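You operate a simulated robot arm through the tools that you are given. There is no shell and no other tool. Be economical: measure what you need, move in short steps, check, and stop when the job is done.

The job below is to be done with a simulated two-armed robot. You get a single attempt, and the scene is never put back.

TASK
Wipe up the spill on the top of the blue table with the grey cloth there and put it back.

Only the result counts: the job must be done as asked and must still hold three seconds after the hand-in. Knocking over, shifting, dropping, spilling or breaking anything else fails it. Flat cloth is picked up by pressing the open fingertips on it (5 to 10 N) and closing them slowly along it; thin cloth reads only 2 to 8 mm in the jaws.

THE ROBOT
Two 6-joint arms with three-finger grippers on one trunk, on a base that drives. Base frame: it is fixed to the floor where the robot stands at the start and does not move with it; the origin is under the middle of the robot, x ahead of it, y to its left, z up; the surface under the hand at the start is at about z = 740. Lengths are in mm, angles in rad, forces in N, time in s.
The left shoulder is at the start at [40, 147, 1317], the right one opposite. With the tool pointing down near the work surface each hand reaches from about 300 to 500 mm from the robot's upright axis, wherever it stands, measured 20 degrees to its own side. Payload 2.69 kg a hand.
The tool frame of a hand sits at the grasp point between the pads (the TCP): z along the fingers, y along the line on which they close. The tips reach 29 mm beyond it. Largest opening 120 mm; the body of the gripper starts 78 mm behind the TCP.
Orientation is that of the tool frame in the base frame, as a unit quaternion [w, x, y, z]. With the fingers straight down and closing along the base's y, the tool's x points along the base's -x, its y along +y and its z along -z.

THE INTERFACE
- The arms move only by the tool step_arm. It takes "left_increments", "right_increments" or both (then of equal length, played together; a hand with none holds still); each is a list of rows, each a list of 7 numbers: the turn, a rotation vector about the base's x, y, z in units of 6 degrees (1.0 is 6 degrees), then the shift along the base's x, y, z in units of 20 mm (1.0 is 20 mm), then the gripper command, from -1 (shut) to 1 (fully open), values between in proportion. In form: [[wx, wy, wz, dx, dy, dz, gripper], ...]. A call has 1 to 10 rows; each row shifts and turns the commanded pose from where the row before left it. A call with a number of a shift or a turn outside -1 to 1 is refused whole. A row lasts 0.2 s, in which the tool goes at most 50 mm and 0.15 rad; a call with a longer step from one row to the next is refused whole, and so is a gripper value outside its range. Where a pose cannot be reached the arm comes as near as it can. A force on the tool above 40 N (or 10 N above the force at the start of the call, whichever is more), or a blocked arm, ends the call early, and 0.2 s more pass. Each finger halts on what it meets, pressing with about 42 N; the grip force reading is that of the motor and also rises with nothing between the fingers. The clock runs only during rows and for 0.2 s after the last one: add rows that do not move to give the fingers time. The reply holds the time, the measured pose of the TCP, the force on the tool along the base axes, the opening and the grip force, in the units named above and with some noise, with the torque about the TCP (base axes, N m) and any sound that the robot's microphone picked up.
- Cameras (640 x 400 px; columns grow to the right, rows downward): "scene" is now at [88.3, 6.1, 1513.9]; the picture's right is [0.11, -0.99, 0.00], its down [-0.85, -0.10, -0.53] and it looks along [0.52, 0.06, -0.85] (base axes); focal length 272 px, centre (320, 200). "left" rides on the left gripper at [63, 0, -104] in its tool frame; the picture's right is [0.00, 1.00, 0.00], its down [-0.83, 0.00, -0.56] and it looks along [-0.56, 0.00, 0.83] (tool axes); focal length 275 px, centre (320, 200). "right" rides on the right gripper at [63, 0, -104] in its tool frame; the picture's right is [0.00, 1.00, 0.00], its down [-0.83, 0.00, -0.56] and it looks along [-0.56, 0.00, 0.83] (tool axes); focal length 275 px, centre (320, 200).
- grab_frame(camera): a new picture of that camera. It takes no simulated time.
- raise_lower(by): slides the trunk up (or, below 0, down) by that many mm; the arms and the scene camera ride with it, the base frame stays. It gives what a move gives, with no picture.
- base_move(legs): drives the robot by 1 to 6 legs, each [ahead, turn to the left] in mm and rad, along the robot's own axes; the way and the turn of a leg run together, so that a leg with both is an arc; at most 1500 mm and 3.142 rad a leg. The arms and the cameras ride along, it lands a little off, and it stops where it bumps. It gives what a move gives.
- turn_head(pan, tilt): turns the head with the scene camera to pan (to the left, within 1.501 rad either way) and tilt (down, from -0.506 to 1.204), counted from straight ahead of the robot. It gives what a move gives.
- measure_at(camera, pixels): there is no depth. For up to 12 entries [column, row, z] of the newest picture of that camera ("zoom" is the newest enlarged one), the place [x, y] in the base frame at which the ray of that pixel passes the height z, good to about 3 mm. It takes no simulated time.
- zoom(camera, box): a new picture of the part [left, top, right, bottom] of that camera's present view, enlarged. It takes no simulated time.
- hand_in(): hands the job in; it is judged then, once.

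Keep the steps short. Do not move on a guess: measure, check each grasp and each placing, and mend mistakes. In all there are 80 turns and 78 pictures (those below and enlarged ones count). Leave the grippers open and the arms clear of the work at the hand-in unless told otherwise, and finish with a single line.

The tools are called as name(argument=value, ...) on one line, values as JSON. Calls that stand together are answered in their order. step_arm: Moves the arms, as the interface text tells. Its arguments: {"type":"object","properties":{"left_increments":{"type":"array"},"right_increments":{"type":"array"}},"required":[]} The other tools are called the same way: raise_lower (by) slides the trunk up or down; base_move (legs) drives the base; turn_head (pan, tilt) turns the head that bears the scene camera; grab_frame (camera) takes a picture; measure_at (camera, pixels) gives the place at which the rays of pixels pass given heights; zoom (camera, box) takes an enlarged picture of a part of a camera's view; hand_in () hands the job in.

At the start:

```text
t: 0.0
left_position: [503.0, 249.1, 968.3]
left_tool_rot: [0.0, 0.001, 1.0, 0.0]
left_contact_force: [0.2, -0.2, -0.2]
left_ft_torque: [0.02, -0.01, -0.02]
left_width: 120.0
left_grip_force: 0.1
right_position: [460.8, -136.2, 954.8]
right_tool_rot: [0.0, 0.0, 1.0, 0.0]
right_contact_force: [0.3, -0.3, 0.5]
right_ft_torque: [0.0, 0.01, 0.02]
right_width: 120.1
right_grip_force: 0.1
trunk travel left (down, up): [-443.0, 54.0]
robot x, y, heading: [3.0, 0.4, 0.001]
head pan, tilt: [0.113, 1.018]
```

scene: 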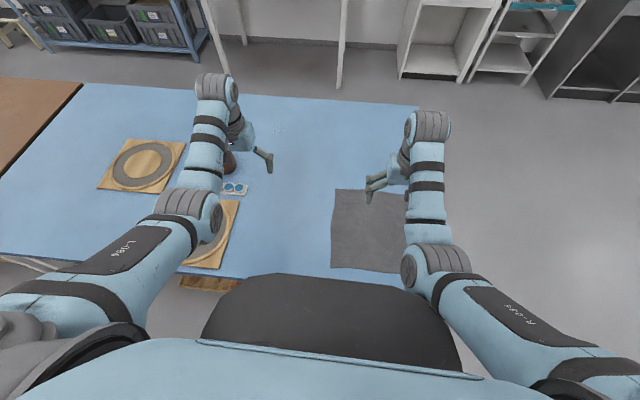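
right: 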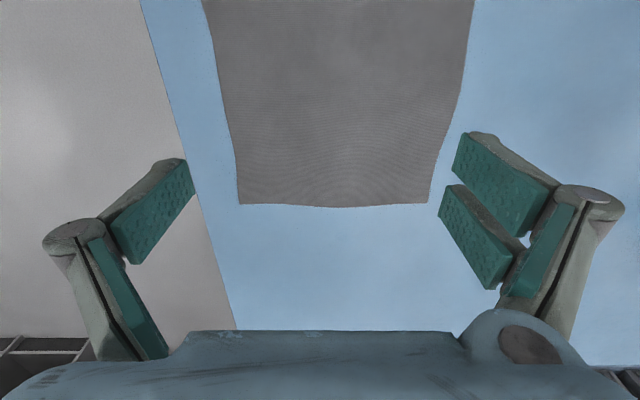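
left: 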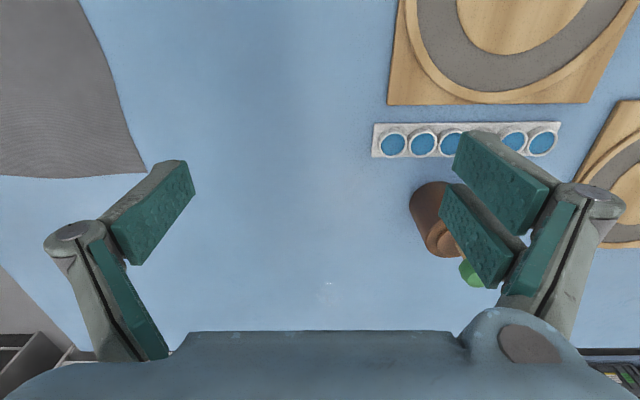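

I see the grey cloth at about (370,230) in the scene and faint glints near (277,130) that may be the spill. I'll enlarge both areas.

zoom(camera="scene", box=[220, 90, 420, 215])

zoom(camera="left", box=[180, 130, 480, 330])

measure_at(camera="scene", pixels=[[334, 189, 740], [331, 267, 740], [277, 130, 740], [419, 105, 740], [84, 82, 740], [400, 287, 740], [234, 188, 740], [229, 160, 740], [404, 272, 740]])

measure_at(camera="right", pixels=[[240, 204, 740], [428, 203, 740], [204, 0, 740], [475, 0, 740], [235, 328, 740], [142, 0, 740]])

measure_at(camera="left", pixels=[[328, 285, 740], [147, 171, 740], [375, 157, 740], [440, 255, 740]])

```text
3.20 times, centred on (320, 152) of scene
```

zoom: 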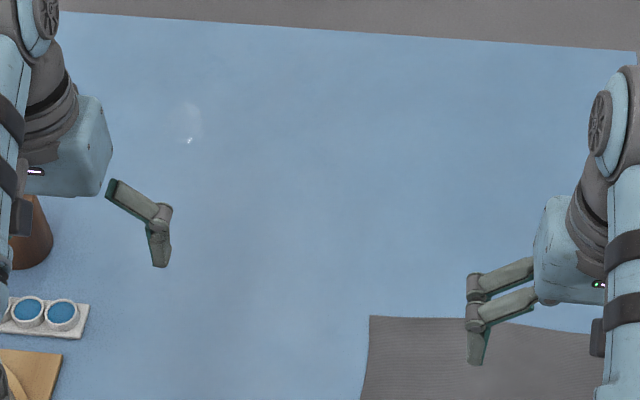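

```text
2.00 times, centred on (330, 230) of left
```

zoom: 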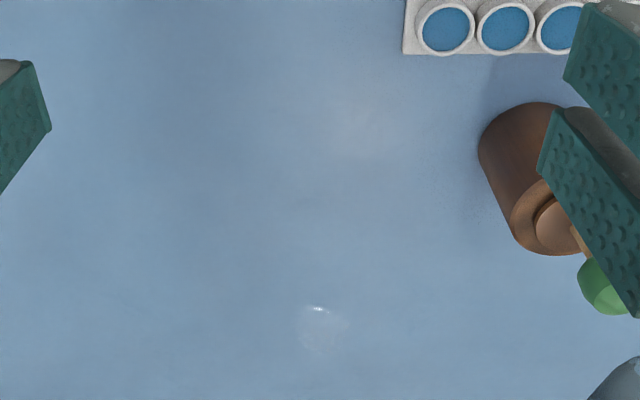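

```text
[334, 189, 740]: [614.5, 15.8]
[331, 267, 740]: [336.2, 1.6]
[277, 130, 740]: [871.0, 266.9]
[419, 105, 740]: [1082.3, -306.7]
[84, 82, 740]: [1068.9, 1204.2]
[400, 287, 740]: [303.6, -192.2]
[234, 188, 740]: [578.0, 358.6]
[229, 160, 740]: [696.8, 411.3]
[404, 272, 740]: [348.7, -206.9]
```

```text
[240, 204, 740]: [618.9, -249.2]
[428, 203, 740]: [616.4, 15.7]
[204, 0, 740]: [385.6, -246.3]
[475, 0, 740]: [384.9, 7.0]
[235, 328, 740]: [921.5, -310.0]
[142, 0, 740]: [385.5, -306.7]
```

```text
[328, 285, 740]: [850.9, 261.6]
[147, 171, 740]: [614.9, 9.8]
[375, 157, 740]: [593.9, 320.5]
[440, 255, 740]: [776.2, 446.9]
```

The spill looks clear, around (870,262) and far from the near edge. I'll enlarge it further, then look around for a way to drive.

zoom(camera="scene", box=[256, 105, 304, 135])

zoom(camera="left", box=[290, 260, 386, 320])

turn_head(pan=-0.5, tilt=0.5)

grab_frame(camera="scene")

```text
13.33 times, centred on (280, 120) of scene
```

zoom: 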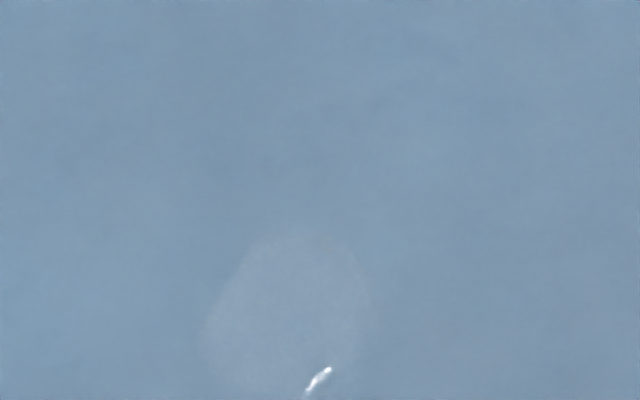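

```text
6.67 times, centred on (338, 290) of left
```

zoom: 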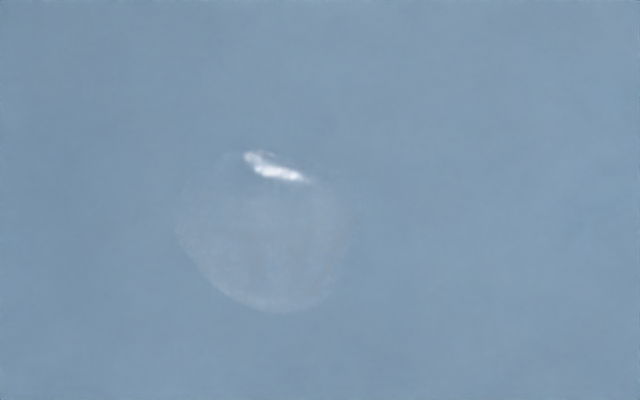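

```text
t: 1.0
left_position: [502.0, 248.3, 969.4]
left_tool_rot: [0.0, 0.001, 1.0, 0.0]
left_contact_force: [0.1, -0.1, 0.3]
left_ft_torque: [-0.02, 0.02, -0.03]
left_width: 119.9
left_grip_force: 0.1
right_position: [460.8, -136.5, 955.8]
right_tool_rot: [0.0, 0.0, 1.0, 0.0]
right_contact_force: [-0.2, -0.1, 0.3]
right_ft_torque: [0.01, -0.03, -0.03]
right_width: 120.0
right_grip_force: 0.0
trunk travel left (down, up): [-443.0, 54.0]
robot x, y, heading: [1.1, 1.8, 0.003]
head pan, tilt: [-0.499, 0.499]
```

```text
70 pictures are left
```

scene: 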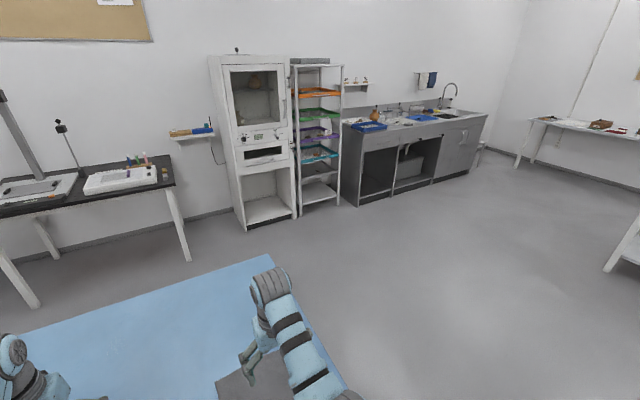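

The right side and far aisle are visible. I'll measure the spill's edges and the aisle clearance at the floor.

measure_at(camera="left", pixels=[[317, 293, 740], [343, 293, 740], [330, 282, 740], [332, 307, 740], [365, 192, 740]])

measure_at(camera="scene", pixels=[[190, 262, 0], [40, 305, 0], [248, 230, 0], [297, 217, 0], [357, 206, 0], [268, 255, 740], [606, 270, 0], [173, 185, 740], [346, 385, 740]])

turn_head(pan=0.3, tilt=0.5)

grab_frame(camera="scene")

```text
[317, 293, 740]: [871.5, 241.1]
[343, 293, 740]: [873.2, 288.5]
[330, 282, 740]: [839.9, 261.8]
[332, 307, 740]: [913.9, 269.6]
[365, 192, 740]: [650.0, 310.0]
```

```text
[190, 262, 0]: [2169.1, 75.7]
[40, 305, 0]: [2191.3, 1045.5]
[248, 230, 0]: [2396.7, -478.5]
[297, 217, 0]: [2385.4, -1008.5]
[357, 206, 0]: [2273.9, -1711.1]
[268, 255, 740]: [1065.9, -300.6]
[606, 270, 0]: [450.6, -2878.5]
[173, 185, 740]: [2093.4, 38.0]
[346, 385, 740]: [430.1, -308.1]
```

```text
t: 2.1
left_position: [503.1, 248.9, 968.0]
left_tool_rot: [0.001, 0.001, 1.0, -0.001]
left_contact_force: [0.4, 0.4, 0.2]
left_ft_torque: [-0.02, 0.01, 0.01]
left_width: 119.8
left_grip_force: 0.1
right_position: [460.6, -137.9, 954.9]
right_tool_rot: [0.001, 0.0, 1.0, 0.0]
right_contact_force: [0.1, 0.4, -0.4]
right_ft_torque: [-0.02, 0.01, -0.02]
right_width: 120.1
right_grip_force: 0.1
trunk travel left (down, up): [-443.0, 54.0]
robot x, y, heading: [-0.7, -0.8, 0.002]
head pan, tilt: [0.3, 0.499]
```

```text
69 pictures are left
```

scene: 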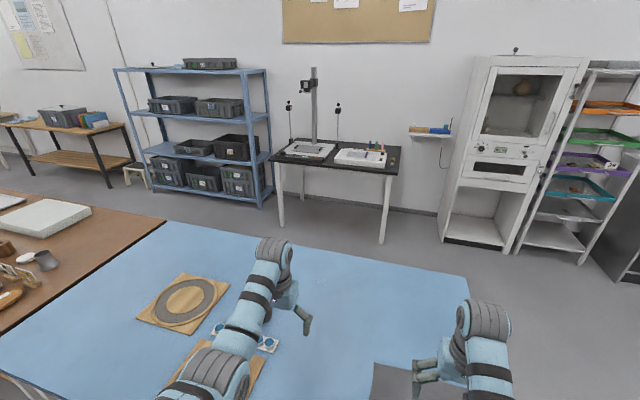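

The spill is about 50×75 mm, centred at about (875,264), too far to reach from here. The aisle behind the table is about 1 m wide, so I'll pick up the cloth and drive round to the far side. To start, the right hand moves above the cloth near its left edge (470,-50), well above the table.

step_arm(right_increments=[[0, 0, 0, 0.25, 0.9, -0.8, 0.33], [0, 0, 0, 0.25, 0.9, -1, 0.33], [0, 0, 0, 0, 0.9, -1, 0.33], [0, 0, 0, 0, 0.9, -1, 0.33], [0, 0, 0, 0, 0.8, -1, 0.33], [0, 0, 0, 0, 0, -1, 0.33], [0, 0, 0, 0, 0, -1, 0.33], [0, 0, 0, 0, 0, -0.7, 0.33]])

grab_frame(camera="right")

```text
t: 3.9
left_position: [502.6, 249.0, 967.3]
left_tool_rot: [0.0, 0.001, 1.0, 0.0]
left_contact_force: [-0.1, 0.5, -0.1]
left_ft_torque: [0.0, 0.01, 0.02]
left_width: 120.1
left_grip_force: 0.1
right_position: [464.1, -54.1, 809.6]
right_tool_rot: [0.0, 0.001, 1.0, 0.0]
right_contact_force: [-0.6, 0.0, 0.0]
right_ft_torque: [0.02, 0.02, -0.02]
right_width: 79.7
right_grip_force: 0.0
right hand out of reach, approached as far as the arm can: row 7, 8
trunk travel left (down, up): [-443.0, 54.0]
robot x, y, heading: [1.0, 1.9, 0.001]
head pan, tilt: [0.3, 0.499]
```

```text
68 pictures are left
```

right: 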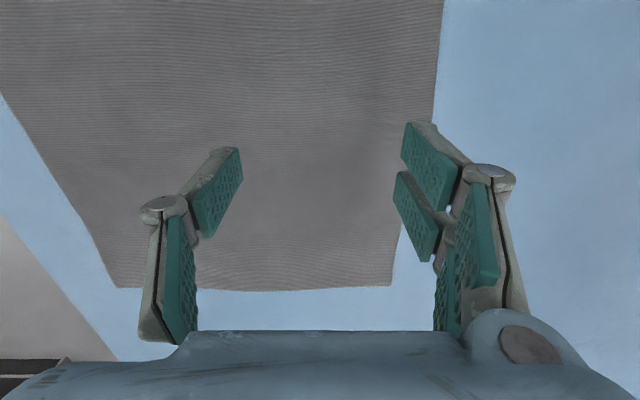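

Out of reach at this trunk height. I'll raise both hands 120 mm, then lower the trunk 120 mm for more reach.

step_arm(right_increments=[[0, 0, 0, 0, 0, 1, 0.33], [0, 0, 0, 0, 0, 1, 0.33], [0, 0, 0, 0, 0, 1, 0.33], [0, 0, 0, 0, 0, 1, 0.33], [0, 0, 0, 0, 0, 1, 0.33], [0, 0, 0, 0, 0, 1, 0.33]], left_increments=[[0, 0, 0, -0.5, 0, 1, 1], [0, 0, 0, -0.5, 0, 1, 1], [0, 0, 0, -0.5, 0, 1, 1], [0, 0, 0, -0.5, 0, 1, 1], [0, 0, 0, 0, 0, 1, 1], [0, 0, 0, 0, 0, 1, 1]])

raise_lower(by=-120)

```text
t: 5.3
left_position: [532.2, 255.3, 1042.1]
left_tool_rot: [0.001, 0.001, 1.0, 0.0]
left_contact_force: [0.3, 0.1, 0.2]
left_ft_torque: [0.0, -0.03, 0.02]
left_width: 119.8
left_grip_force: 0.0
left hand out of reach, approached as far as the arm can: row 2, 3, 4, 5, 6
right_position: [507.3, -37.8, 906.9]
right_tool_rot: [-0.001, 0.001, 1.0, 0.0]
right_contact_force: [0.5, -0.4, 0.1]
right_ft_torque: [0.02, 0.0, -0.01]
right_width: 80.1
right_grip_force: 0.1
right hand out of reach, approached as far as the arm can: row 1, 2, 3, 4, 5, 6
trunk travel left (down, up): [-443.0, 54.0]
robot x, y, heading: [-4.2, -1.1, 0.004]
head pan, tilt: [0.3, 0.499]
```

```text
t: 6.8
left_position: [531.9, 255.4, 920.9]
left_tool_rot: [0.001, 0.002, 1.0, 0.0]
left_contact_force: [1.3, 0.7, 0.7]
left_ft_torque: [0.01, -0.04, -0.03]
left_width: 119.8
left_grip_force: 0.1
right_position: [506.6, -37.7, 785.2]
right_tool_rot: [-0.001, -0.001, 1.0, 0.0]
right_contact_force: [0.4, -0.1, -0.4]
right_ft_torque: [0.0, -0.02, -0.02]
right_width: 79.8
right_grip_force: 0.1
trunk travel left (down, up): [-323.0, 174.0]
robot x, y, heading: [1.8, -1.6, 0.002]
head pan, tilt: [0.3, 0.499]
```

The hand is now at (507,-38) with its tips about 16 mm above the table. I'll shift it 14 mm to the right so both fingers are on cloth, and come down in small steps.

step_arm(right_increments=[[0, 0, 0, 0, -0.7, 0, 0.33], [0, 0, 0, 0, 0, -0.4, 0.33], [0, 0, 0, 0, 0, 0, 0.33]])

grab_frame(camera="right")

```text
t: 7.6
left_position: [530.3, 255.1, 921.2]
left_tool_rot: [0.0, 0.001, 1.0, 0.0]
left_contact_force: [0.6, -0.1, -0.3]
left_ft_torque: [-0.03, -0.01, -0.03]
left_width: 120.0
left_grip_force: 0.1
right_position: [509.5, -51.2, 777.2]
right_tool_rot: [0.0, 0.0, 1.0, 0.0]
right_contact_force: [0.6, 0.3, 0.8]
right_ft_torque: [-0.03, -0.02, -0.01]
right_width: 79.8
right_grip_force: 0.1
right hand out of reach, approached as far as the arm can: row 1
trunk travel left (down, up): [-323.0, 174.0]
robot x, y, heading: [-1.4, -1.5, 0.001]
head pan, tilt: [0.3, 0.499]
```

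```text
67 pictures are left
```

right: 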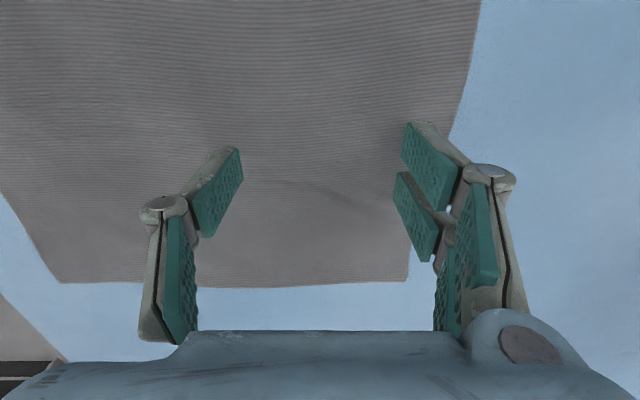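

Both fingertips are over the cloth. I'll descend in 2 mm steps until the force reads about 7 N.

step_arm(right_increments=[[0, 0, 0, 0, 0, -0.1, 0.33], [0, 0, 0, 0, 0, -0.1, 0.33], [0, 0, 0, 0, 0, 0, 0.33]])

```text
t: 8.4
left_position: [530.3, 254.4, 922.3]
left_tool_rot: [0.0, 0.002, 1.0, 0.0]
left_contact_force: [0.0, 0.0, -0.1]
left_ft_torque: [-0.01, 0.01, 0.02]
left_width: 120.1
left_grip_force: 0.1
right_position: [509.2, -51.7, 774.1]
right_tool_rot: [-0.001, 0.001, 1.0, 0.0]
right_contact_force: [0.0, -0.3, -0.3]
right_ft_torque: [-0.01, 0.0, 0.0]
right_width: 79.6
right_grip_force: 0.1
trunk travel left (down, up): [-323.0, 174.0]
robot x, y, heading: [0.6, -6.7, -0.004]
head pan, tilt: [0.3, 0.499]
```

No contact yet, so I'll go down 3 mm more.

step_arm(right_increments=[[0, 0, 0, 0, 0, -0.1, 0.33], [0, 0, 0, 0, 0, -0.05, 0.33], [0, 0, 0, 0, 0, 0, 0.33]])

```text
t: 9.2
left_position: [529.3, 254.1, 923.1]
left_tool_rot: [0.0, 0.0, 1.0, 0.0]
left_contact_force: [-0.3, -1.1, 0.4]
left_ft_torque: [0.0, -0.02, 0.01]
left_width: 120.1
left_grip_force: 0.1
right_position: [508.6, -52.9, 770.9]
right_tool_rot: [-0.001, 0.0, 1.0, -0.001]
right_contact_force: [-0.1, 0.0, 0.7]
right_ft_torque: [-0.02, 0.03, -0.01]
right_width: 80.0
right_grip_force: 0.0
right hand out of reach, approached as far as the arm can: row 1
trunk travel left (down, up): [-323.0, 174.0]
robot x, y, heading: [-1.5, 2.4, -0.001]
head pan, tilt: [0.3, 0.499]
```

step_arm(right_increments=[[0, 0, 0, 0, 0, -0.1, 0.33], [0, 0, 0, 0, 0, 0, 0.33]])

```text
t: 9.8
left_position: [530.1, 255.8, 921.4]
left_tool_rot: [0.0, 0.001, 1.0, 0.001]
left_contact_force: [0.4, -0.2, -0.8]
left_ft_torque: [0.03, -0.02, 0.04]
left_width: 120.0
left_grip_force: 0.1
right_position: [505.9, -53.4, 767.9]
right_tool_rot: [-0.001, 0.001, 1.0, 0.0]
right_contact_force: [0.2, 0.3, 0.3]
right_ft_torque: [-0.03, 0.01, 0.0]
right_width: 80.1
right_grip_force: 0.1
trunk travel left (down, up): [-323.0, 174.0]
robot x, y, heading: [0.1, 2.2, 0.002]
head pan, tilt: [0.3, 0.499]
```

The tips should be at about z 739 and still no force shows, so I'll continue down slowly.

step_arm(right_increments=[[0, 0, 0, 0, 0, -0.1, 0.33], [0, 0, 0, 0, 0, 0, 0.33]])

```text
t: 10.4
left_position: [531.3, 255.2, 921.1]
left_tool_rot: [0.0, 0.001, 1.0, 0.001]
left_contact_force: [-0.1, 0.3, 0.4]
left_ft_torque: [0.01, -0.02, 0.0]
left_width: 119.9
left_grip_force: 0.0
right_position: [507.1, -53.3, 766.7]
right_tool_rot: [0.001, 0.0, 1.0, 0.0]
right_contact_force: [0.1, 0.2, -0.2]
right_ft_torque: [-0.02, 0.01, 0.01]
right_width: 79.9
right_grip_force: 0.0
trunk travel left (down, up): [-323.0, 174.0]
robot x, y, heading: [0.8, -0.8, 0.0]
head pan, tilt: [0.3, 0.499]
```

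step_arm(right_increments=[[0, 0, 0, 0, 0, -0.1, 0.33], [0, 0, 0, 0, 0, -0.05, 0.33], [0, 0, 0, 0, 0, 0, 0.33]])

grab_frame(camera="right")

```text
t: 11.2
left_position: [530.2, 255.8, 921.4]
left_tool_rot: [-0.001, 0.001, 1.0, 0.0]
left_contact_force: [0.3, 0.2, 0.4]
left_ft_torque: [-0.01, 0.03, 0.0]
left_width: 120.2
left_grip_force: 0.2
right_position: [505.5, -54.8, 765.6]
right_tool_rot: [-0.001, 0.001, 1.0, 0.0]
right_contact_force: [0.5, -0.4, 0.4]
right_ft_torque: [0.0, 0.0, -0.01]
right_width: 79.9
right_grip_force: 0.0
right hand out of reach, approached as far as the arm can: row 2
trunk travel left (down, up): [-323.0, 174.0]
robot x, y, heading: [-0.9, -3.9, -0.001]
head pan, tilt: [0.3, 0.499]
```

```text
66 pictures are left
```

right: 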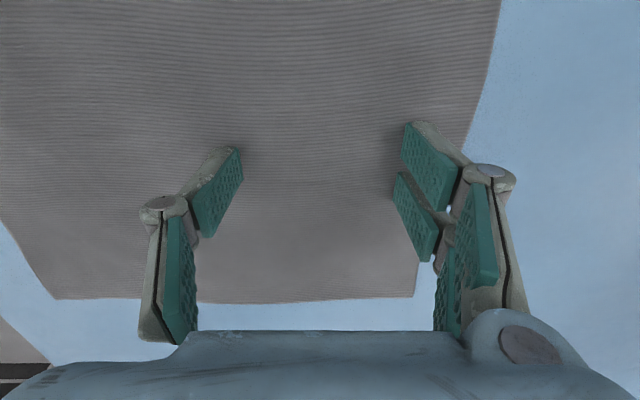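

Still no contact with the tips near z 736. I'll check the real surface height against the known far cloth edge (x≈617).

measure_at(camera="right", pixels=[[240, 302, 740], [240, 302, 730], [240, 302, 720], [415, 295, 740], [415, 295, 730], [415, 295, 720], [57, 298, 740], [57, 298, 730]])

```text
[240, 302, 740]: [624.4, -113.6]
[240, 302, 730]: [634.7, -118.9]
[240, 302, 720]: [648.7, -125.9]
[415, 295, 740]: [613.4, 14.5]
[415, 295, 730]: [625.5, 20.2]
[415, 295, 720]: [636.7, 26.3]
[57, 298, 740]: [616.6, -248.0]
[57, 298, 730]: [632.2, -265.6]
```

The table height agrees with 740, so the arm is just at full stretch. I'll lift slightly, come 40 mm closer to the robot, and see how far it gets.

step_arm(right_increments=[[0, 0, 0, -0.5, 0, 0.5, 0.33], [0, 0, 0, -1, 0, 0, 0.33], [0, 0, 0, -0.5, 0, 0, 0.33], [0, 0, 0, 0, 0, 0, 0.33]])

```text
t: 12.2
left_position: [529.8, 254.5, 921.0]
left_tool_rot: [0.0, 0.002, 1.0, 0.0]
left_contact_force: [-0.1, -0.7, 0.3]
left_ft_torque: [-0.01, 0.03, -0.01]
left_width: 120.0
left_grip_force: 0.0
right_position: [474.9, -66.7, 779.7]
right_tool_rot: [0.007, 0.007, 1.0, -0.009]
right_contact_force: [0.7, -0.4, 0.0]
right_ft_torque: [0.01, 0.01, 0.01]
right_width: 79.8
right_grip_force: 0.1
trunk travel left (down, up): [-323.0, 174.0]
robot x, y, heading: [0.6, 2.1, 0.002]
head pan, tilt: [0.3, 0.499]
```

step_arm(right_increments=[[0, 0, 0, 0, 0, -0.2, 0.33], [0, 0, 0, 0, 0, -0.2, 0.33], [0, 0, 0, 0, 0, 0, 0.33]])

```text
t: 13.0
left_position: [530.6, 255.1, 919.7]
left_tool_rot: [0.0, 0.0, 1.0, -0.001]
left_contact_force: [-0.2, 0.3, 0.1]
left_ft_torque: [0.01, -0.02, 0.04]
left_width: 120.0
left_grip_force: 0.1
right_position: [471.6, -66.1, 768.0]
right_tool_rot: [0.003, 0.007, 1.0, -0.008]
right_contact_force: [0.1, 0.7, -0.1]
right_ft_torque: [0.0, 0.0, -0.01]
right_width: 79.9
right_grip_force: 0.0
trunk travel left (down, up): [-323.0, 174.0]
robot x, y, heading: [2.8, -1.5, 0.0]
head pan, tilt: [0.3, 0.499]
```

step_arm(right_increments=[[0, 0, 0, 0, 0.6, 0, 0.33], [0, 0, 0, 0, 0, -0.1, 0.33], [0, 0, 0, 0, 0, -0.1, 0.33], [0, 0, 0, 0, 0, 0, 0.33]])

```text
t: 14.0
left_position: [529.7, 255.3, 921.5]
left_tool_rot: [0.0, 0.0, 1.0, 0.0]
left_contact_force: [0.4, 0.2, -0.4]
left_ft_torque: [0.02, -0.01, -0.04]
left_width: 120.0
left_grip_force: 0.0
right_position: [470.7, -64.0, 761.7]
right_tool_rot: [0.001, 0.011, 1.0, -0.014]
right_contact_force: [-0.1, -0.7, 2.2]
right_ft_torque: [0.08, -0.01, -0.01]
right_width: 83.2
right_grip_force: 0.1
trunk travel left (down, up): [-323.0, 174.0]
robot x, y, heading: [-1.0, 2.1, 0.001]
head pan, tilt: [0.3, 0.499]
```

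Contact now reads 2.2 N. I'll press a little more.

step_arm(right_increments=[[0, 0, 0, 0, 0, -0.1, 0.33], [0, 0, 0, 0, 0, 0, 0.33]])

```text
t: 14.6
left_position: [528.9, 255.0, 920.7]
left_tool_rot: [0.001, 0.001, 1.0, 0.0]
left_contact_force: [-0.4, 0.2, 0.3]
left_ft_torque: [-0.02, -0.03, 0.0]
left_width: 120.0
left_grip_force: 0.0
right_position: [470.0, -62.2, 760.1]
right_tool_rot: [0.002, 0.011, 1.0, -0.013]
right_contact_force: [-0.7, -1.2, 6.9]
right_ft_torque: [0.1, 0.06, 0.03]
right_width: 84.3
right_grip_force: 3.2
trunk travel left (down, up): [-323.0, 174.0]
robot x, y, heading: [-0.4, 0.0, 0.003]
head pan, tilt: [0.3, 0.499]
```

The force is 6.9 N, good. I'll close slowly along the cloth.

step_arm(right_increments=[[0, 0, 0, 0, 0, 0, 0.2], [0, 0, 0, 0, 0, 0, 0.05], [0, 0, 0, 0, 0, 0, -0.1], [0, 0, 0, 0, 0, 0, -0.25], [0, 0, 0, 0, 0, 0, -0.4], [0, 0, 0, 0, 0, 0, -0.55], [0, 0, 0, 0, 0, 0, -0.7]])

grab_frame(camera="right")

```text
t: 15.7
left_position: [524.7, 256.1, 925.5]
left_tool_rot: [0.004, 0.0, 1.0, 0.0]
left_contact_force: [0.3, 0.3, 0.1]
left_ft_torque: [0.01, -0.03, -0.01]
left_width: 120.0
left_grip_force: 0.0
right_position: [471.9, -64.8, 768.2]
right_tool_rot: [0.012, 0.013, 1.0, -0.015]
right_contact_force: [4.6, 4.5, 39.4]
right_ft_torque: [-0.33, 0.19, -0.07]
right_width: 2.2
right_grip_force: 30.6
trunk travel left (down, up): [-323.0, 174.0]
robot x, y, heading: [1.8, 0.1, 0.002]
head pan, tilt: [0.3, 0.499]
stopped in row 5 (right hand): the force on the tool passed its limit at 46 N (the readings are from after the stop); the commanded pose is now the measured one
```

```text
65 pictures are left
```

right: 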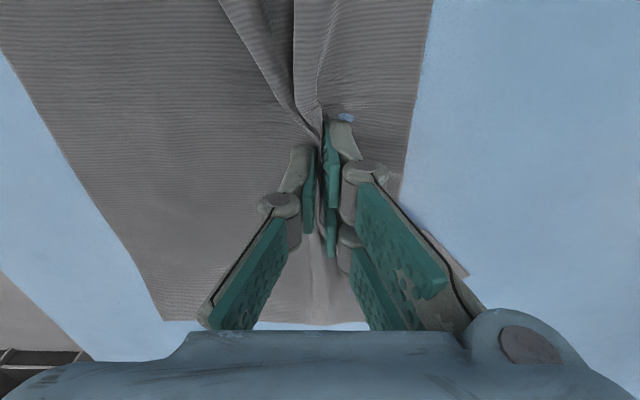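

A fold is caught and the width reads 2.2 mm. I'll close fully and lift gently, then check.

step_arm(right_increments=[[0, 0, 0, 0, 0, 0.2, -1], [0, 0, 0, 0, 0, 0.3, -1], [0, 0, 0, 0, 0, 0.5, -1], [0, 0, 0, 0, 0, 0.8, -1], [0, 0, 0, 0, 0, 0.8, -1], [0, 0, 0, 0, 0, 0.8, -1], [0, 0, 0, 0, 0, 0.8, -1]])

grab_frame(camera="right")

```text
t: 17.3
left_position: [528.9, 254.4, 921.2]
left_tool_rot: [0.0, 0.001, 1.0, 0.0]
left_contact_force: [0.0, 0.3, 0.1]
left_ft_torque: [-0.02, 0.05, 0.01]
left_width: 120.0
left_grip_force: 0.0
right_position: [476.4, -82.6, 841.6]
right_tool_rot: [0.004, 0.024, 0.999, -0.026]
right_contact_force: [-0.2, 1.7, 2.6]
right_ft_torque: [-0.21, -0.03, 0.03]
right_width: 1.6
right_grip_force: 32.1
trunk travel left (down, up): [-323.0, 174.0]
robot x, y, heading: [1.1, -0.7, -0.002]
head pan, tilt: [0.3, 0.499]
```

```text
64 pictures are left
```

right: 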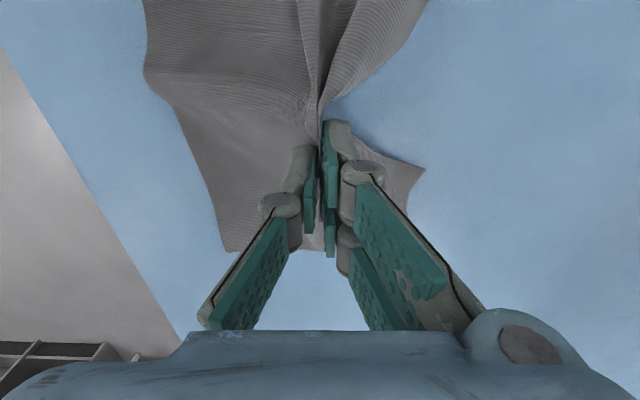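

The cloth is held, with a 1.6 mm reading and the cloth rising. I'll raise the trunk 170 mm to lift it clear, then check from the head camera.

raise_lower(by=170)

turn_head(pan=-0.1, tilt=0.8)

grab_frame(camera="scene")

```text
t: 19.2
left_position: [529.9, 256.6, 1091.6]
left_tool_rot: [0.0, 0.0, 1.0, 0.0]
left_contact_force: [0.6, -1.1, -0.3]
left_ft_torque: [-0.02, 0.01, -0.01]
left_width: 119.8
left_grip_force: 0.0
right_position: [476.9, -79.2, 1013.9]
right_tool_rot: [0.006, 0.022, 0.999, -0.025]
right_contact_force: [-0.1, 0.7, -0.8]
right_ft_torque: [0.07, 0.03, 0.02]
right_width: 3.5
right_grip_force: 32.8
trunk travel left (down, up): [-493.0, 4.0]
robot x, y, heading: [0.8, -1.9, -0.002]
head pan, tilt: [0.3, 0.499]
```

```text
t: 20.1
left_position: [530.3, 256.9, 1091.3]
left_tool_rot: [-0.001, 0.001, 1.0, 0.0]
left_contact_force: [0.0, 0.3, -0.3]
left_ft_torque: [0.01, 0.02, 0.0]
left_width: 120.2
left_grip_force: 0.0
right_position: [477.9, -79.5, 1013.5]
right_tool_rot: [0.006, 0.022, 0.999, -0.025]
right_contact_force: [-0.2, 4.9, 3.3]
right_ft_torque: [-0.5, -0.05, 0.01]
right_width: 1.1
right_grip_force: 29.3
trunk travel left (down, up): [-493.0, 4.0]
robot x, y, heading: [-1.0, 3.4, 0.0]
head pan, tilt: [-0.099, 0.799]
```

```text
63 pictures are left
```

scene: 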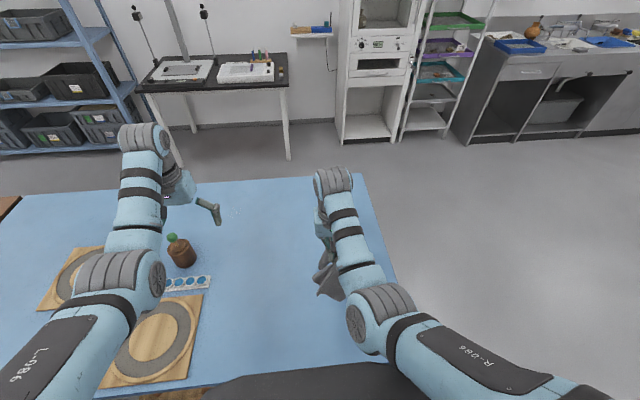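

The cloth is held and clear. Now I'll drive round: turn right, go ahead 900, turn left, go ahead 1550.

base_move(legs=[[0, -1.571], [900, 0], [0, 1.571], [1500, 0]])

grab_frame(camera="scene")

```text
t: 39.5
left_position: [2032.2, -664.1, 1092.0]
left_tool_rot: [0.0, 0.003, 1.0, 0.0]
left_contact_force: [-0.5, -0.6, 0.3]
left_ft_torque: [0.02, 0.0, -0.04]
left_width: 119.9
left_grip_force: 0.0
right_position: [1976.7, -999.2, 1013.6]
right_tool_rot: [0.007, 0.025, 0.999, -0.025]
right_contact_force: [0.3, -0.5, -0.3]
right_ft_torque: [0.09, 0.03, 0.0]
right_width: 2.9
right_grip_force: 33.1
trunk travel left (down, up): [-493.0, 4.0]
robot x, y, heading: [1498.8, -918.6, -0.008]
head pan, tilt: [-0.099, 0.799]
```

```text
62 pictures are left
```

scene: 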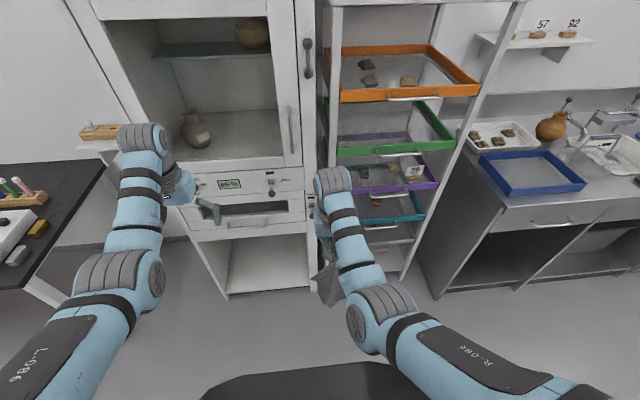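

Still held, and the robot is at (1499,-919). Next: turn left, go ahead 1040, and turn left again to face the table.

base_move(legs=[[0, 1.579], [1040, 0], [0, 1.571]])

turn_head(pan=-0.1, tilt=0.95)

grab_frame(camera="scene")

```text
t: 52.5
left_position: [962.4, -158.3, 1092.1]
left_tool_rot: [0.0, 1.0, 0.008, 0.0]
left_contact_force: [0.0, 0.1, -0.7]
left_ft_torque: [-0.01, -0.02, -0.03]
left_width: 119.9
left_grip_force: 0.0
right_position: [1008.8, 182.6, 1012.9]
right_tool_rot: [-0.026, 0.999, -0.016, -0.008]
right_contact_force: [0.3, 1.6, 1.4]
right_ft_torque: [0.02, 0.01, 0.03]
right_width: 1.4
right_grip_force: 32.8
trunk travel left (down, up): [-493.0, 4.0]
robot x, y, heading: [1488.0, 106.0, -3.127]
head pan, tilt: [-0.099, 0.799]
```

```text
t: 53.2
left_position: [961.6, -157.8, 1092.8]
left_tool_rot: [0.0, 1.0, 0.008, -0.001]
left_contact_force: [-0.3, 0.2, -0.5]
left_ft_torque: [-0.04, -0.02, 0.0]
left_width: 120.1
left_grip_force: 0.0
right_position: [1007.7, 183.6, 1013.3]
right_tool_rot: [-0.028, 0.999, -0.017, -0.007]
right_contact_force: [0.2, -0.6, -0.9]
right_ft_torque: [0.02, -0.02, 0.01]
right_width: 1.5
right_grip_force: 30.6
trunk travel left (down, up): [-493.0, 4.0]
robot x, y, heading: [1484.4, 108.8, -3.122]
head pan, tilt: [-0.099, 0.949]
```

```text
61 pictures are left
```

scene: 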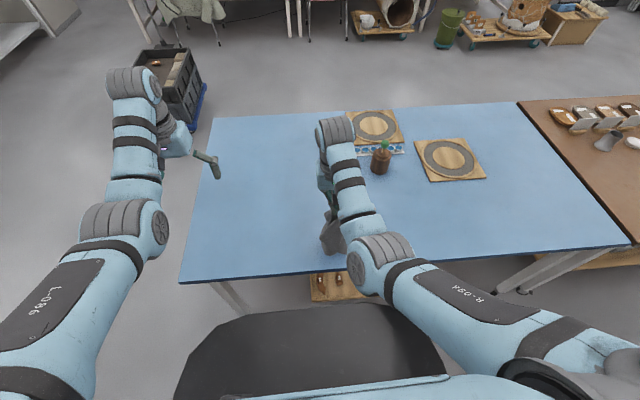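

Now facing the table from the far side. I'll measure the table edge, the box under it and the dark crate on the floor, and look for the spill.

measure_at(camera="scene", pixels=[[310, 300, 0], [362, 297, 0], [310, 276, 100], [345, 272, 740], [182, 283, 740], [180, 130, 0], [205, 125, 0], [135, 60, 200], [190, 52, 200], [380, 174, 740], [355, 154, 740], [404, 153, 740]])

zoom(camera="scene", box=[240, 140, 400, 240])

zoom(camera="right", box=[0, 0, 640, 400])

```text
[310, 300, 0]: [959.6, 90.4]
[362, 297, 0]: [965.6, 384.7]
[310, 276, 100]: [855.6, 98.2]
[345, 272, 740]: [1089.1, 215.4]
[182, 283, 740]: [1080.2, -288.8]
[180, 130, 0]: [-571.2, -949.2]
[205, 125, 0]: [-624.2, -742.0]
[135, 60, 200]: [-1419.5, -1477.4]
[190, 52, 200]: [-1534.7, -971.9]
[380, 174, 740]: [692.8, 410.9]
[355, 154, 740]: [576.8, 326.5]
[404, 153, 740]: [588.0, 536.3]
```

```text
4.00 times, centred on (320, 190) of scene
```

zoom: 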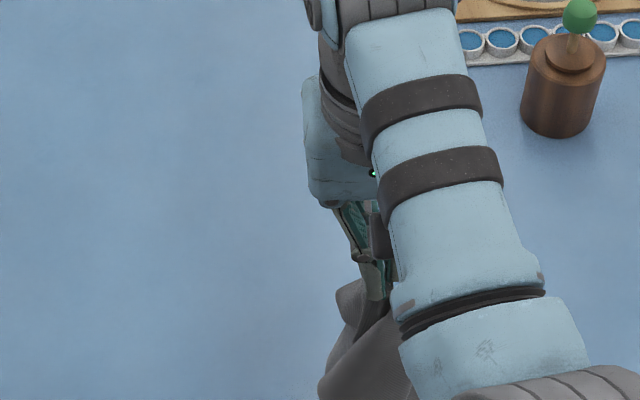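

```text
1.00 times, centred on (320, 200) of right (not enlarged: the box is as wide or as high as the picture)
```

zoom: 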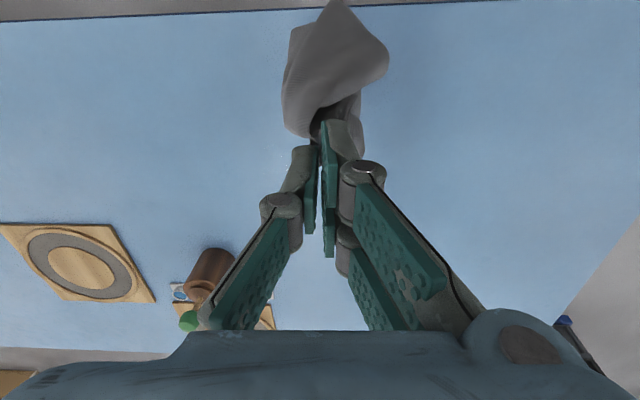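

The edge on this side is at x≈1082 and the bottle is near (690,410). I'll straighten up and go ahead 100 mm to stand as far from this edge as I stood from the near one.

base_move(legs=[[0, -0.02], [100, 0]])

grab_frame(camera="left")

grab_frame(camera="scene")

```text
t: 54.7
left_position: [867.9, -147.0, 1097.8]
left_tool_rot: [0.0, 1.0, -0.002, -0.003]
left_contact_force: [-1.9, -1.1, -1.1]
left_ft_torque: [0.04, -0.17, -0.01]
left_width: 120.1
left_grip_force: 0.0
right_position: [921.6, 199.1, 1014.8]
right_tool_rot: [-0.032, 0.999, -0.031, -0.009]
right_contact_force: [0.1, -0.8, -2.4]
right_ft_torque: [0.23, 0.08, 0.02]
right_width: 1.0
right_grip_force: 31.1
trunk travel left (down, up): [-493.0, 4.0]
robot x, y, heading: [1389.9, 103.4, 3.144]
head pan, tilt: [-0.099, 0.949]
```

```text
58 pictures are left
```

left: 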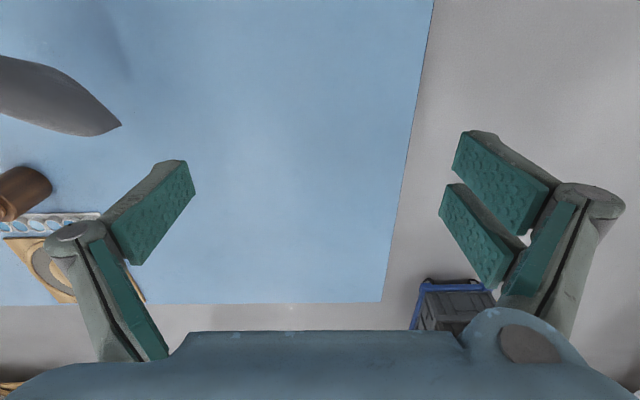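

```text
57 pictures are left
```

scene: 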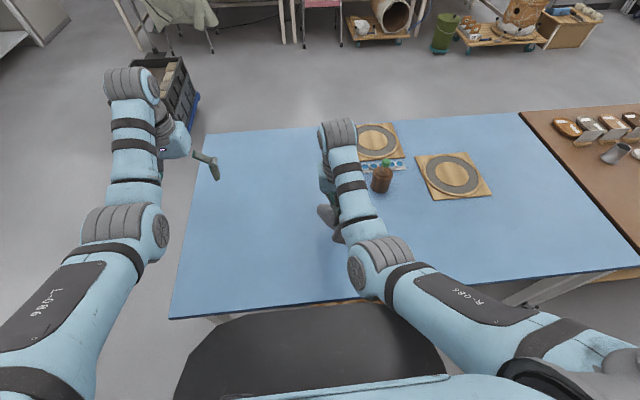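

Next I'll lower the trunk 225 mm so the cloth comes down just beside the spill at (921,199). The bottle is 200 mm away or more.

raise_lower(by=-225)

grab_frame(camera="right")

grab_frame(camera="scene")

```text
t: 57.1
left_position: [862.4, -148.2, 870.0]
left_tool_rot: [0.0, 1.0, -0.001, 0.0]
left_contact_force: [-0.8, -0.9, -0.3]
left_ft_torque: [-0.02, 0.02, 0.02]
left_width: 120.0
left_grip_force: 0.0
right_position: [914.6, 201.8, 786.4]
right_tool_rot: [-0.034, 0.999, -0.032, -0.005]
right_contact_force: [0.2, -0.4, 0.7]
right_ft_torque: [0.01, 0.0, 0.01]
right_width: 1.1
right_grip_force: 30.9
trunk travel left (down, up): [-268.0, 229.0]
robot x, y, heading: [1385.2, 102.0, 3.134]
head pan, tilt: [-0.099, 0.949]
```

```text
56 pictures are left
```

right: 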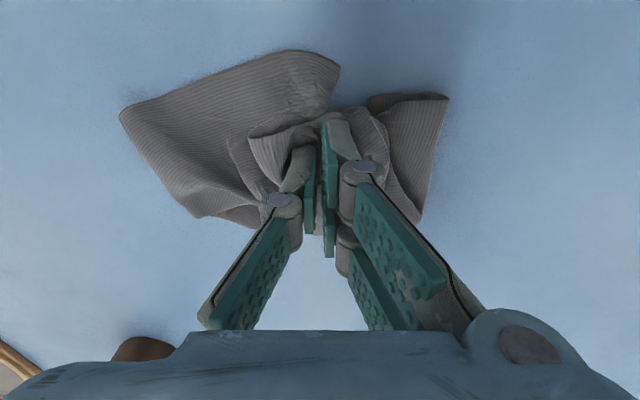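

```text
55 pictures are left
```

scene: 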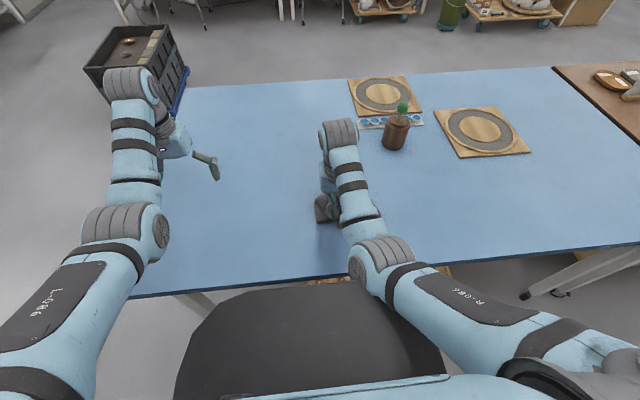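

The cloth is down. I'll lower to light contact, then move to the spill.

step_arm(right_increments=[[0, 0, 0, -0.5, 0.5, -0.3, -1], [0, 0, 0, -0.5, 0.5, -0.3, -1], [0, 0, 0, 0, 0.5, -0.2, -1], [0, 0, 0, 0, 0, 0, -1]])

```text
t: 58.1
left_position: [860.9, -147.8, 869.4]
left_tool_rot: [0.001, 1.0, -0.002, -0.001]
left_contact_force: [0.1, -0.7, -0.4]
left_ft_torque: [0.0, 0.03, 0.0]
left_width: 120.1
left_grip_force: 0.1
right_position: [894.0, 228.3, 771.7]
right_tool_rot: [-0.032, 0.999, -0.031, -0.006]
right_contact_force: [0.3, -2.6, 10.8]
right_ft_torque: [-0.06, -0.02, -0.02]
right_width: 1.5
right_grip_force: 30.5
trunk travel left (down, up): [-268.0, 229.0]
robot x, y, heading: [1386.3, 105.8, 3.134]
head pan, tilt: [-0.099, 0.949]
```

I'm pressing at about 11 N. First stroke: toward +y across the spill, then over in x, and back.

step_arm(right_increments=[[0, 0, 0, 0, 0.7, 0, -1], [0, 0, 0, 0, 0.7, 0, -1], [0, 0, 0, 0, 0.7, 0, -1], [0, 0, 0, 0, 0.7, 0, -1], [0, 0, 0, 0, 0.7, 0, -1], [0, 0, 0, -0.6, 0, 0, -1], [0, 0, 0, 0, 0, 0, -1]])

grab_frame(camera="right")

```text
t: 59.7
left_position: [862.4, -148.3, 869.3]
left_tool_rot: [0.0, 1.0, -0.002, 0.0]
left_contact_force: [0.2, -0.3, -0.2]
left_ft_torque: [-0.02, -0.03, -0.01]
left_width: 119.9
left_grip_force: 0.0
right_position: [884.0, 299.0, 771.0]
right_tool_rot: [-0.033, 0.999, -0.032, -0.006]
right_contact_force: [1.2, -1.0, 6.4]
right_ft_torque: [-0.06, -0.09, 0.0]
right_width: 1.8
right_grip_force: 30.6
trunk travel left (down, up): [-268.0, 229.0]
robot x, y, heading: [1386.7, 109.3, 3.131]
head pan, tilt: [-0.099, 0.949]
```

```text
54 pictures are left
```

right: 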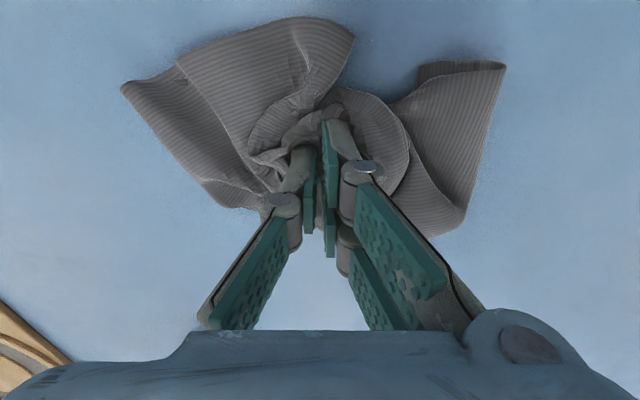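

The stroke went well at 6.4 N. I'll continue the raster: back at x 880, then over to x 862.

step_arm(right_increments=[[0, 0, 0, 0, -0.7, 0, -1], [0, 0, 0, 0, -0.7, 0, -1], [0, 0, 0, 0, -0.7, 0, -1], [0, 0, 0, 0, -0.7, 0, -1], [0, 0, 0, 0, -0.7, 0, -1], [0, 0, 0, -0.9, 0, 0, -1], [0, 0, 0, 0, 0, 0, -1]])

step_arm(right_increments=[[0, 0, 0, 0, 0.7, 0, -1], [0, 0, 0, 0, 0.7, 0, -1], [0, 0, 0, 0, 0.7, 0, -1], [0, 0, 0, 0, 0.7, 0, -1], [0, 0, 0, 0, 0.7, 0, -1], [0, 0, 0, -0.9, 0, 0, -1], [0, 0, 0, 0, 0, 0, -1]])

grab_frame(camera="right")

```text
t: 61.3
left_position: [861.2, -148.4, 869.5]
left_tool_rot: [0.001, 1.0, -0.002, -0.001]
left_contact_force: [0.5, -0.3, 0.8]
left_ft_torque: [0.0, 0.0, -0.02]
left_width: 120.1
left_grip_force: 0.0
right_position: [865.4, 229.5, 771.5]
right_tool_rot: [-0.032, 0.999, -0.03, -0.006]
right_contact_force: [1.0, -0.9, 5.1]
right_ft_torque: [0.0, -0.07, 0.02]
right_width: 1.2
right_grip_force: 30.2
trunk travel left (down, up): [-268.0, 229.0]
robot x, y, heading: [1382.9, 106.1, 3.141]
head pan, tilt: [-0.099, 0.949]
```

```text
t: 62.9
left_position: [862.2, -148.1, 869.2]
left_tool_rot: [0.0, 1.0, -0.001, -0.001]
left_contact_force: [1.3, -0.2, 0.2]
left_ft_torque: [0.02, 0.02, -0.03]
left_width: 120.3
left_grip_force: 0.1
right_position: [847.2, 299.9, 771.2]
right_tool_rot: [-0.032, 0.999, -0.032, -0.006]
right_contact_force: [3.2, 1.0, 7.9]
right_ft_torque: [0.04, -0.06, 0.01]
right_width: 1.5
right_grip_force: 31.0
trunk travel left (down, up): [-268.0, 229.0]
robot x, y, heading: [1385.5, 106.2, 3.142]
head pan, tilt: [-0.099, 0.949]
```

```text
53 pictures are left
```

right: 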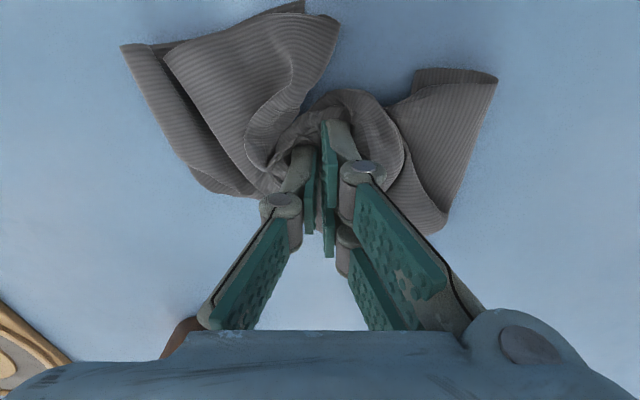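

Going well. I'll do two more rows at x 847 and 832, then strokes along x back toward the robot.

step_arm(right_increments=[[0, 0, 0, 0, -0.7, 0, -1], [0, 0, 0, 0, -0.7, 0, -1], [0, 0, 0, 0, -0.7, 0, -1], [0, 0, 0, 0, -0.7, 0, -1], [0, 0, 0, 0, -0.7, 0, -1], [0, 0, 0, -0.8, 0, 0, -1], [0, 0, 0, 0, 0.7, 0, -1], [0, 0, 0, 0, 0.7, 0, -1], [0, 0, 0, 0, 0.5, 0, -1]])

step_arm(right_increments=[[0, 0, 0, 0.9, 0, -0.05, -1], [0, 0, 0, 0.9, 0, 0, -1], [0, 0, 0, 0.9, 0, 0, -1], [0, 0, 0, 0.9, 0, 0, -1], [0, 0, 0, 0.9, 0, 0, -1], [0, 0, 0, 0, 0, 0, -1]])

```text
t: 64.9
left_position: [860.5, -148.5, 869.3]
left_tool_rot: [0.0, 1.0, -0.002, 0.0]
left_contact_force: [0.5, -0.2, 0.1]
left_ft_torque: [0.03, -0.03, 0.03]
left_width: 120.1
left_grip_force: 0.1
right_position: [844.7, 268.9, 772.2]
right_tool_rot: [-0.032, 0.999, -0.032, -0.005]
right_contact_force: [0.4, -0.3, 1.7]
right_ft_torque: [-0.02, -0.01, 0.04]
right_width: 1.3
right_grip_force: 30.2
right hand out of reach, approached as far as the arm can: row 6
trunk travel left (down, up): [-268.0, 229.0]
robot x, y, heading: [1386.9, 106.2, 3.139]
head pan, tilt: [-0.099, 0.949]
```

```text
t: 66.3
left_position: [860.5, -148.5, 869.1]
left_tool_rot: [0.0, 1.0, -0.002, 0.0]
left_contact_force: [0.2, 0.2, 0.2]
left_ft_torque: [0.0, -0.01, 0.0]
left_width: 119.9
left_grip_force: 0.0
right_position: [934.2, 269.5, 770.4]
right_tool_rot: [-0.033, 0.999, -0.031, -0.005]
right_contact_force: [0.1, -0.5, 1.6]
right_ft_torque: [0.0, 0.0, 0.04]
right_width: 1.4
right_grip_force: 31.1
trunk travel left (down, up): [-268.0, 229.0]
robot x, y, heading: [1384.4, 106.4, 3.139]
head pan, tilt: [-0.099, 0.949]
```

Pressure is light now. I'll look at the table in front of the hand for residue.

step_arm(right_increments=[[0, 0, 0, 0.5, -0.9, 0.5, -1], [0, 0, 0, 0.5, -0.9, 0.5, -1], [0, 0, 0, 0.5, -0.9, 0.5, -1], [0, 0, 0, 0.5, -0.9, 0.5, -1], [0, 0, 0, 0, 0, 0.5, -1]])

grab_frame(camera="right")

zoom(camera="scene", box=[260, 110, 420, 210])

measure_at(camera="scene", pixels=[[360, 180, 740], [375, 190, 740], [390, 200, 740]])

```text
t: 67.7
left_position: [861.4, -148.9, 868.8]
left_tool_rot: [0.0, 1.0, -0.002, 0.0]
left_contact_force: [0.0, -0.6, 0.2]
left_ft_torque: [0.0, -0.03, 0.01]
left_width: 119.7
left_grip_force: 0.1
right_position: [945.0, 255.7, 778.6]
right_tool_rot: [-0.083, 0.995, -0.063, -0.005]
right_contact_force: [0.1, -0.3, 0.3]
right_ft_torque: [-0.02, 0.03, 0.06]
right_width: 1.2
right_grip_force: 30.8
right hand out of reach, approached as far as the arm can: row 1, 2, 3, 4, 5
trunk travel left (down, up): [-268.0, 229.0]
robot x, y, heading: [1388.7, 104.4, 3.139]
head pan, tilt: [-0.099, 0.949]
stopped in row 5 (right hand): the arm was blocked; the commanded pose is now the measured one
```

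```text
52 pictures are left
```

right: 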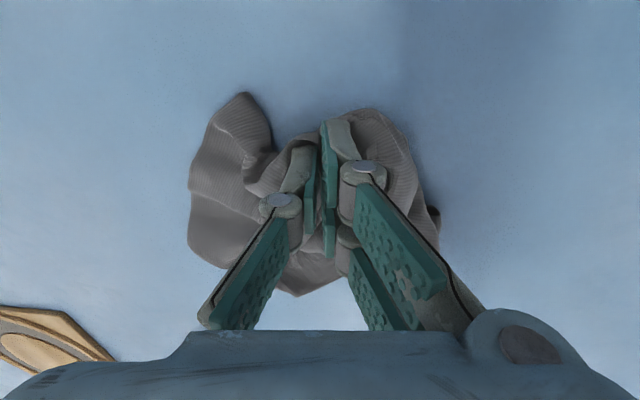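

```text
4.00 times, centred on (340, 160) of scene
```

zoom: 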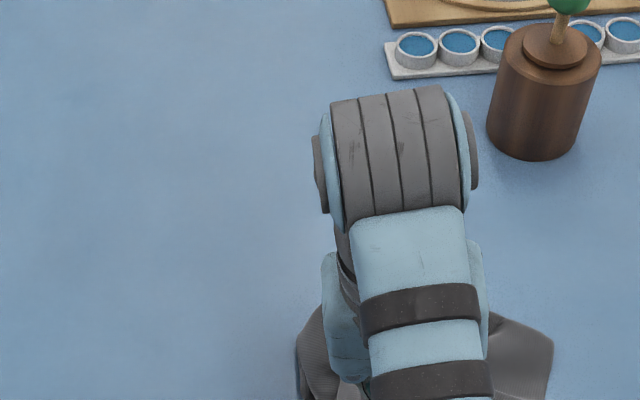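

```text
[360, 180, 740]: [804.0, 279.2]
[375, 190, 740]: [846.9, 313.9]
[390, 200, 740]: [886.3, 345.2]
```

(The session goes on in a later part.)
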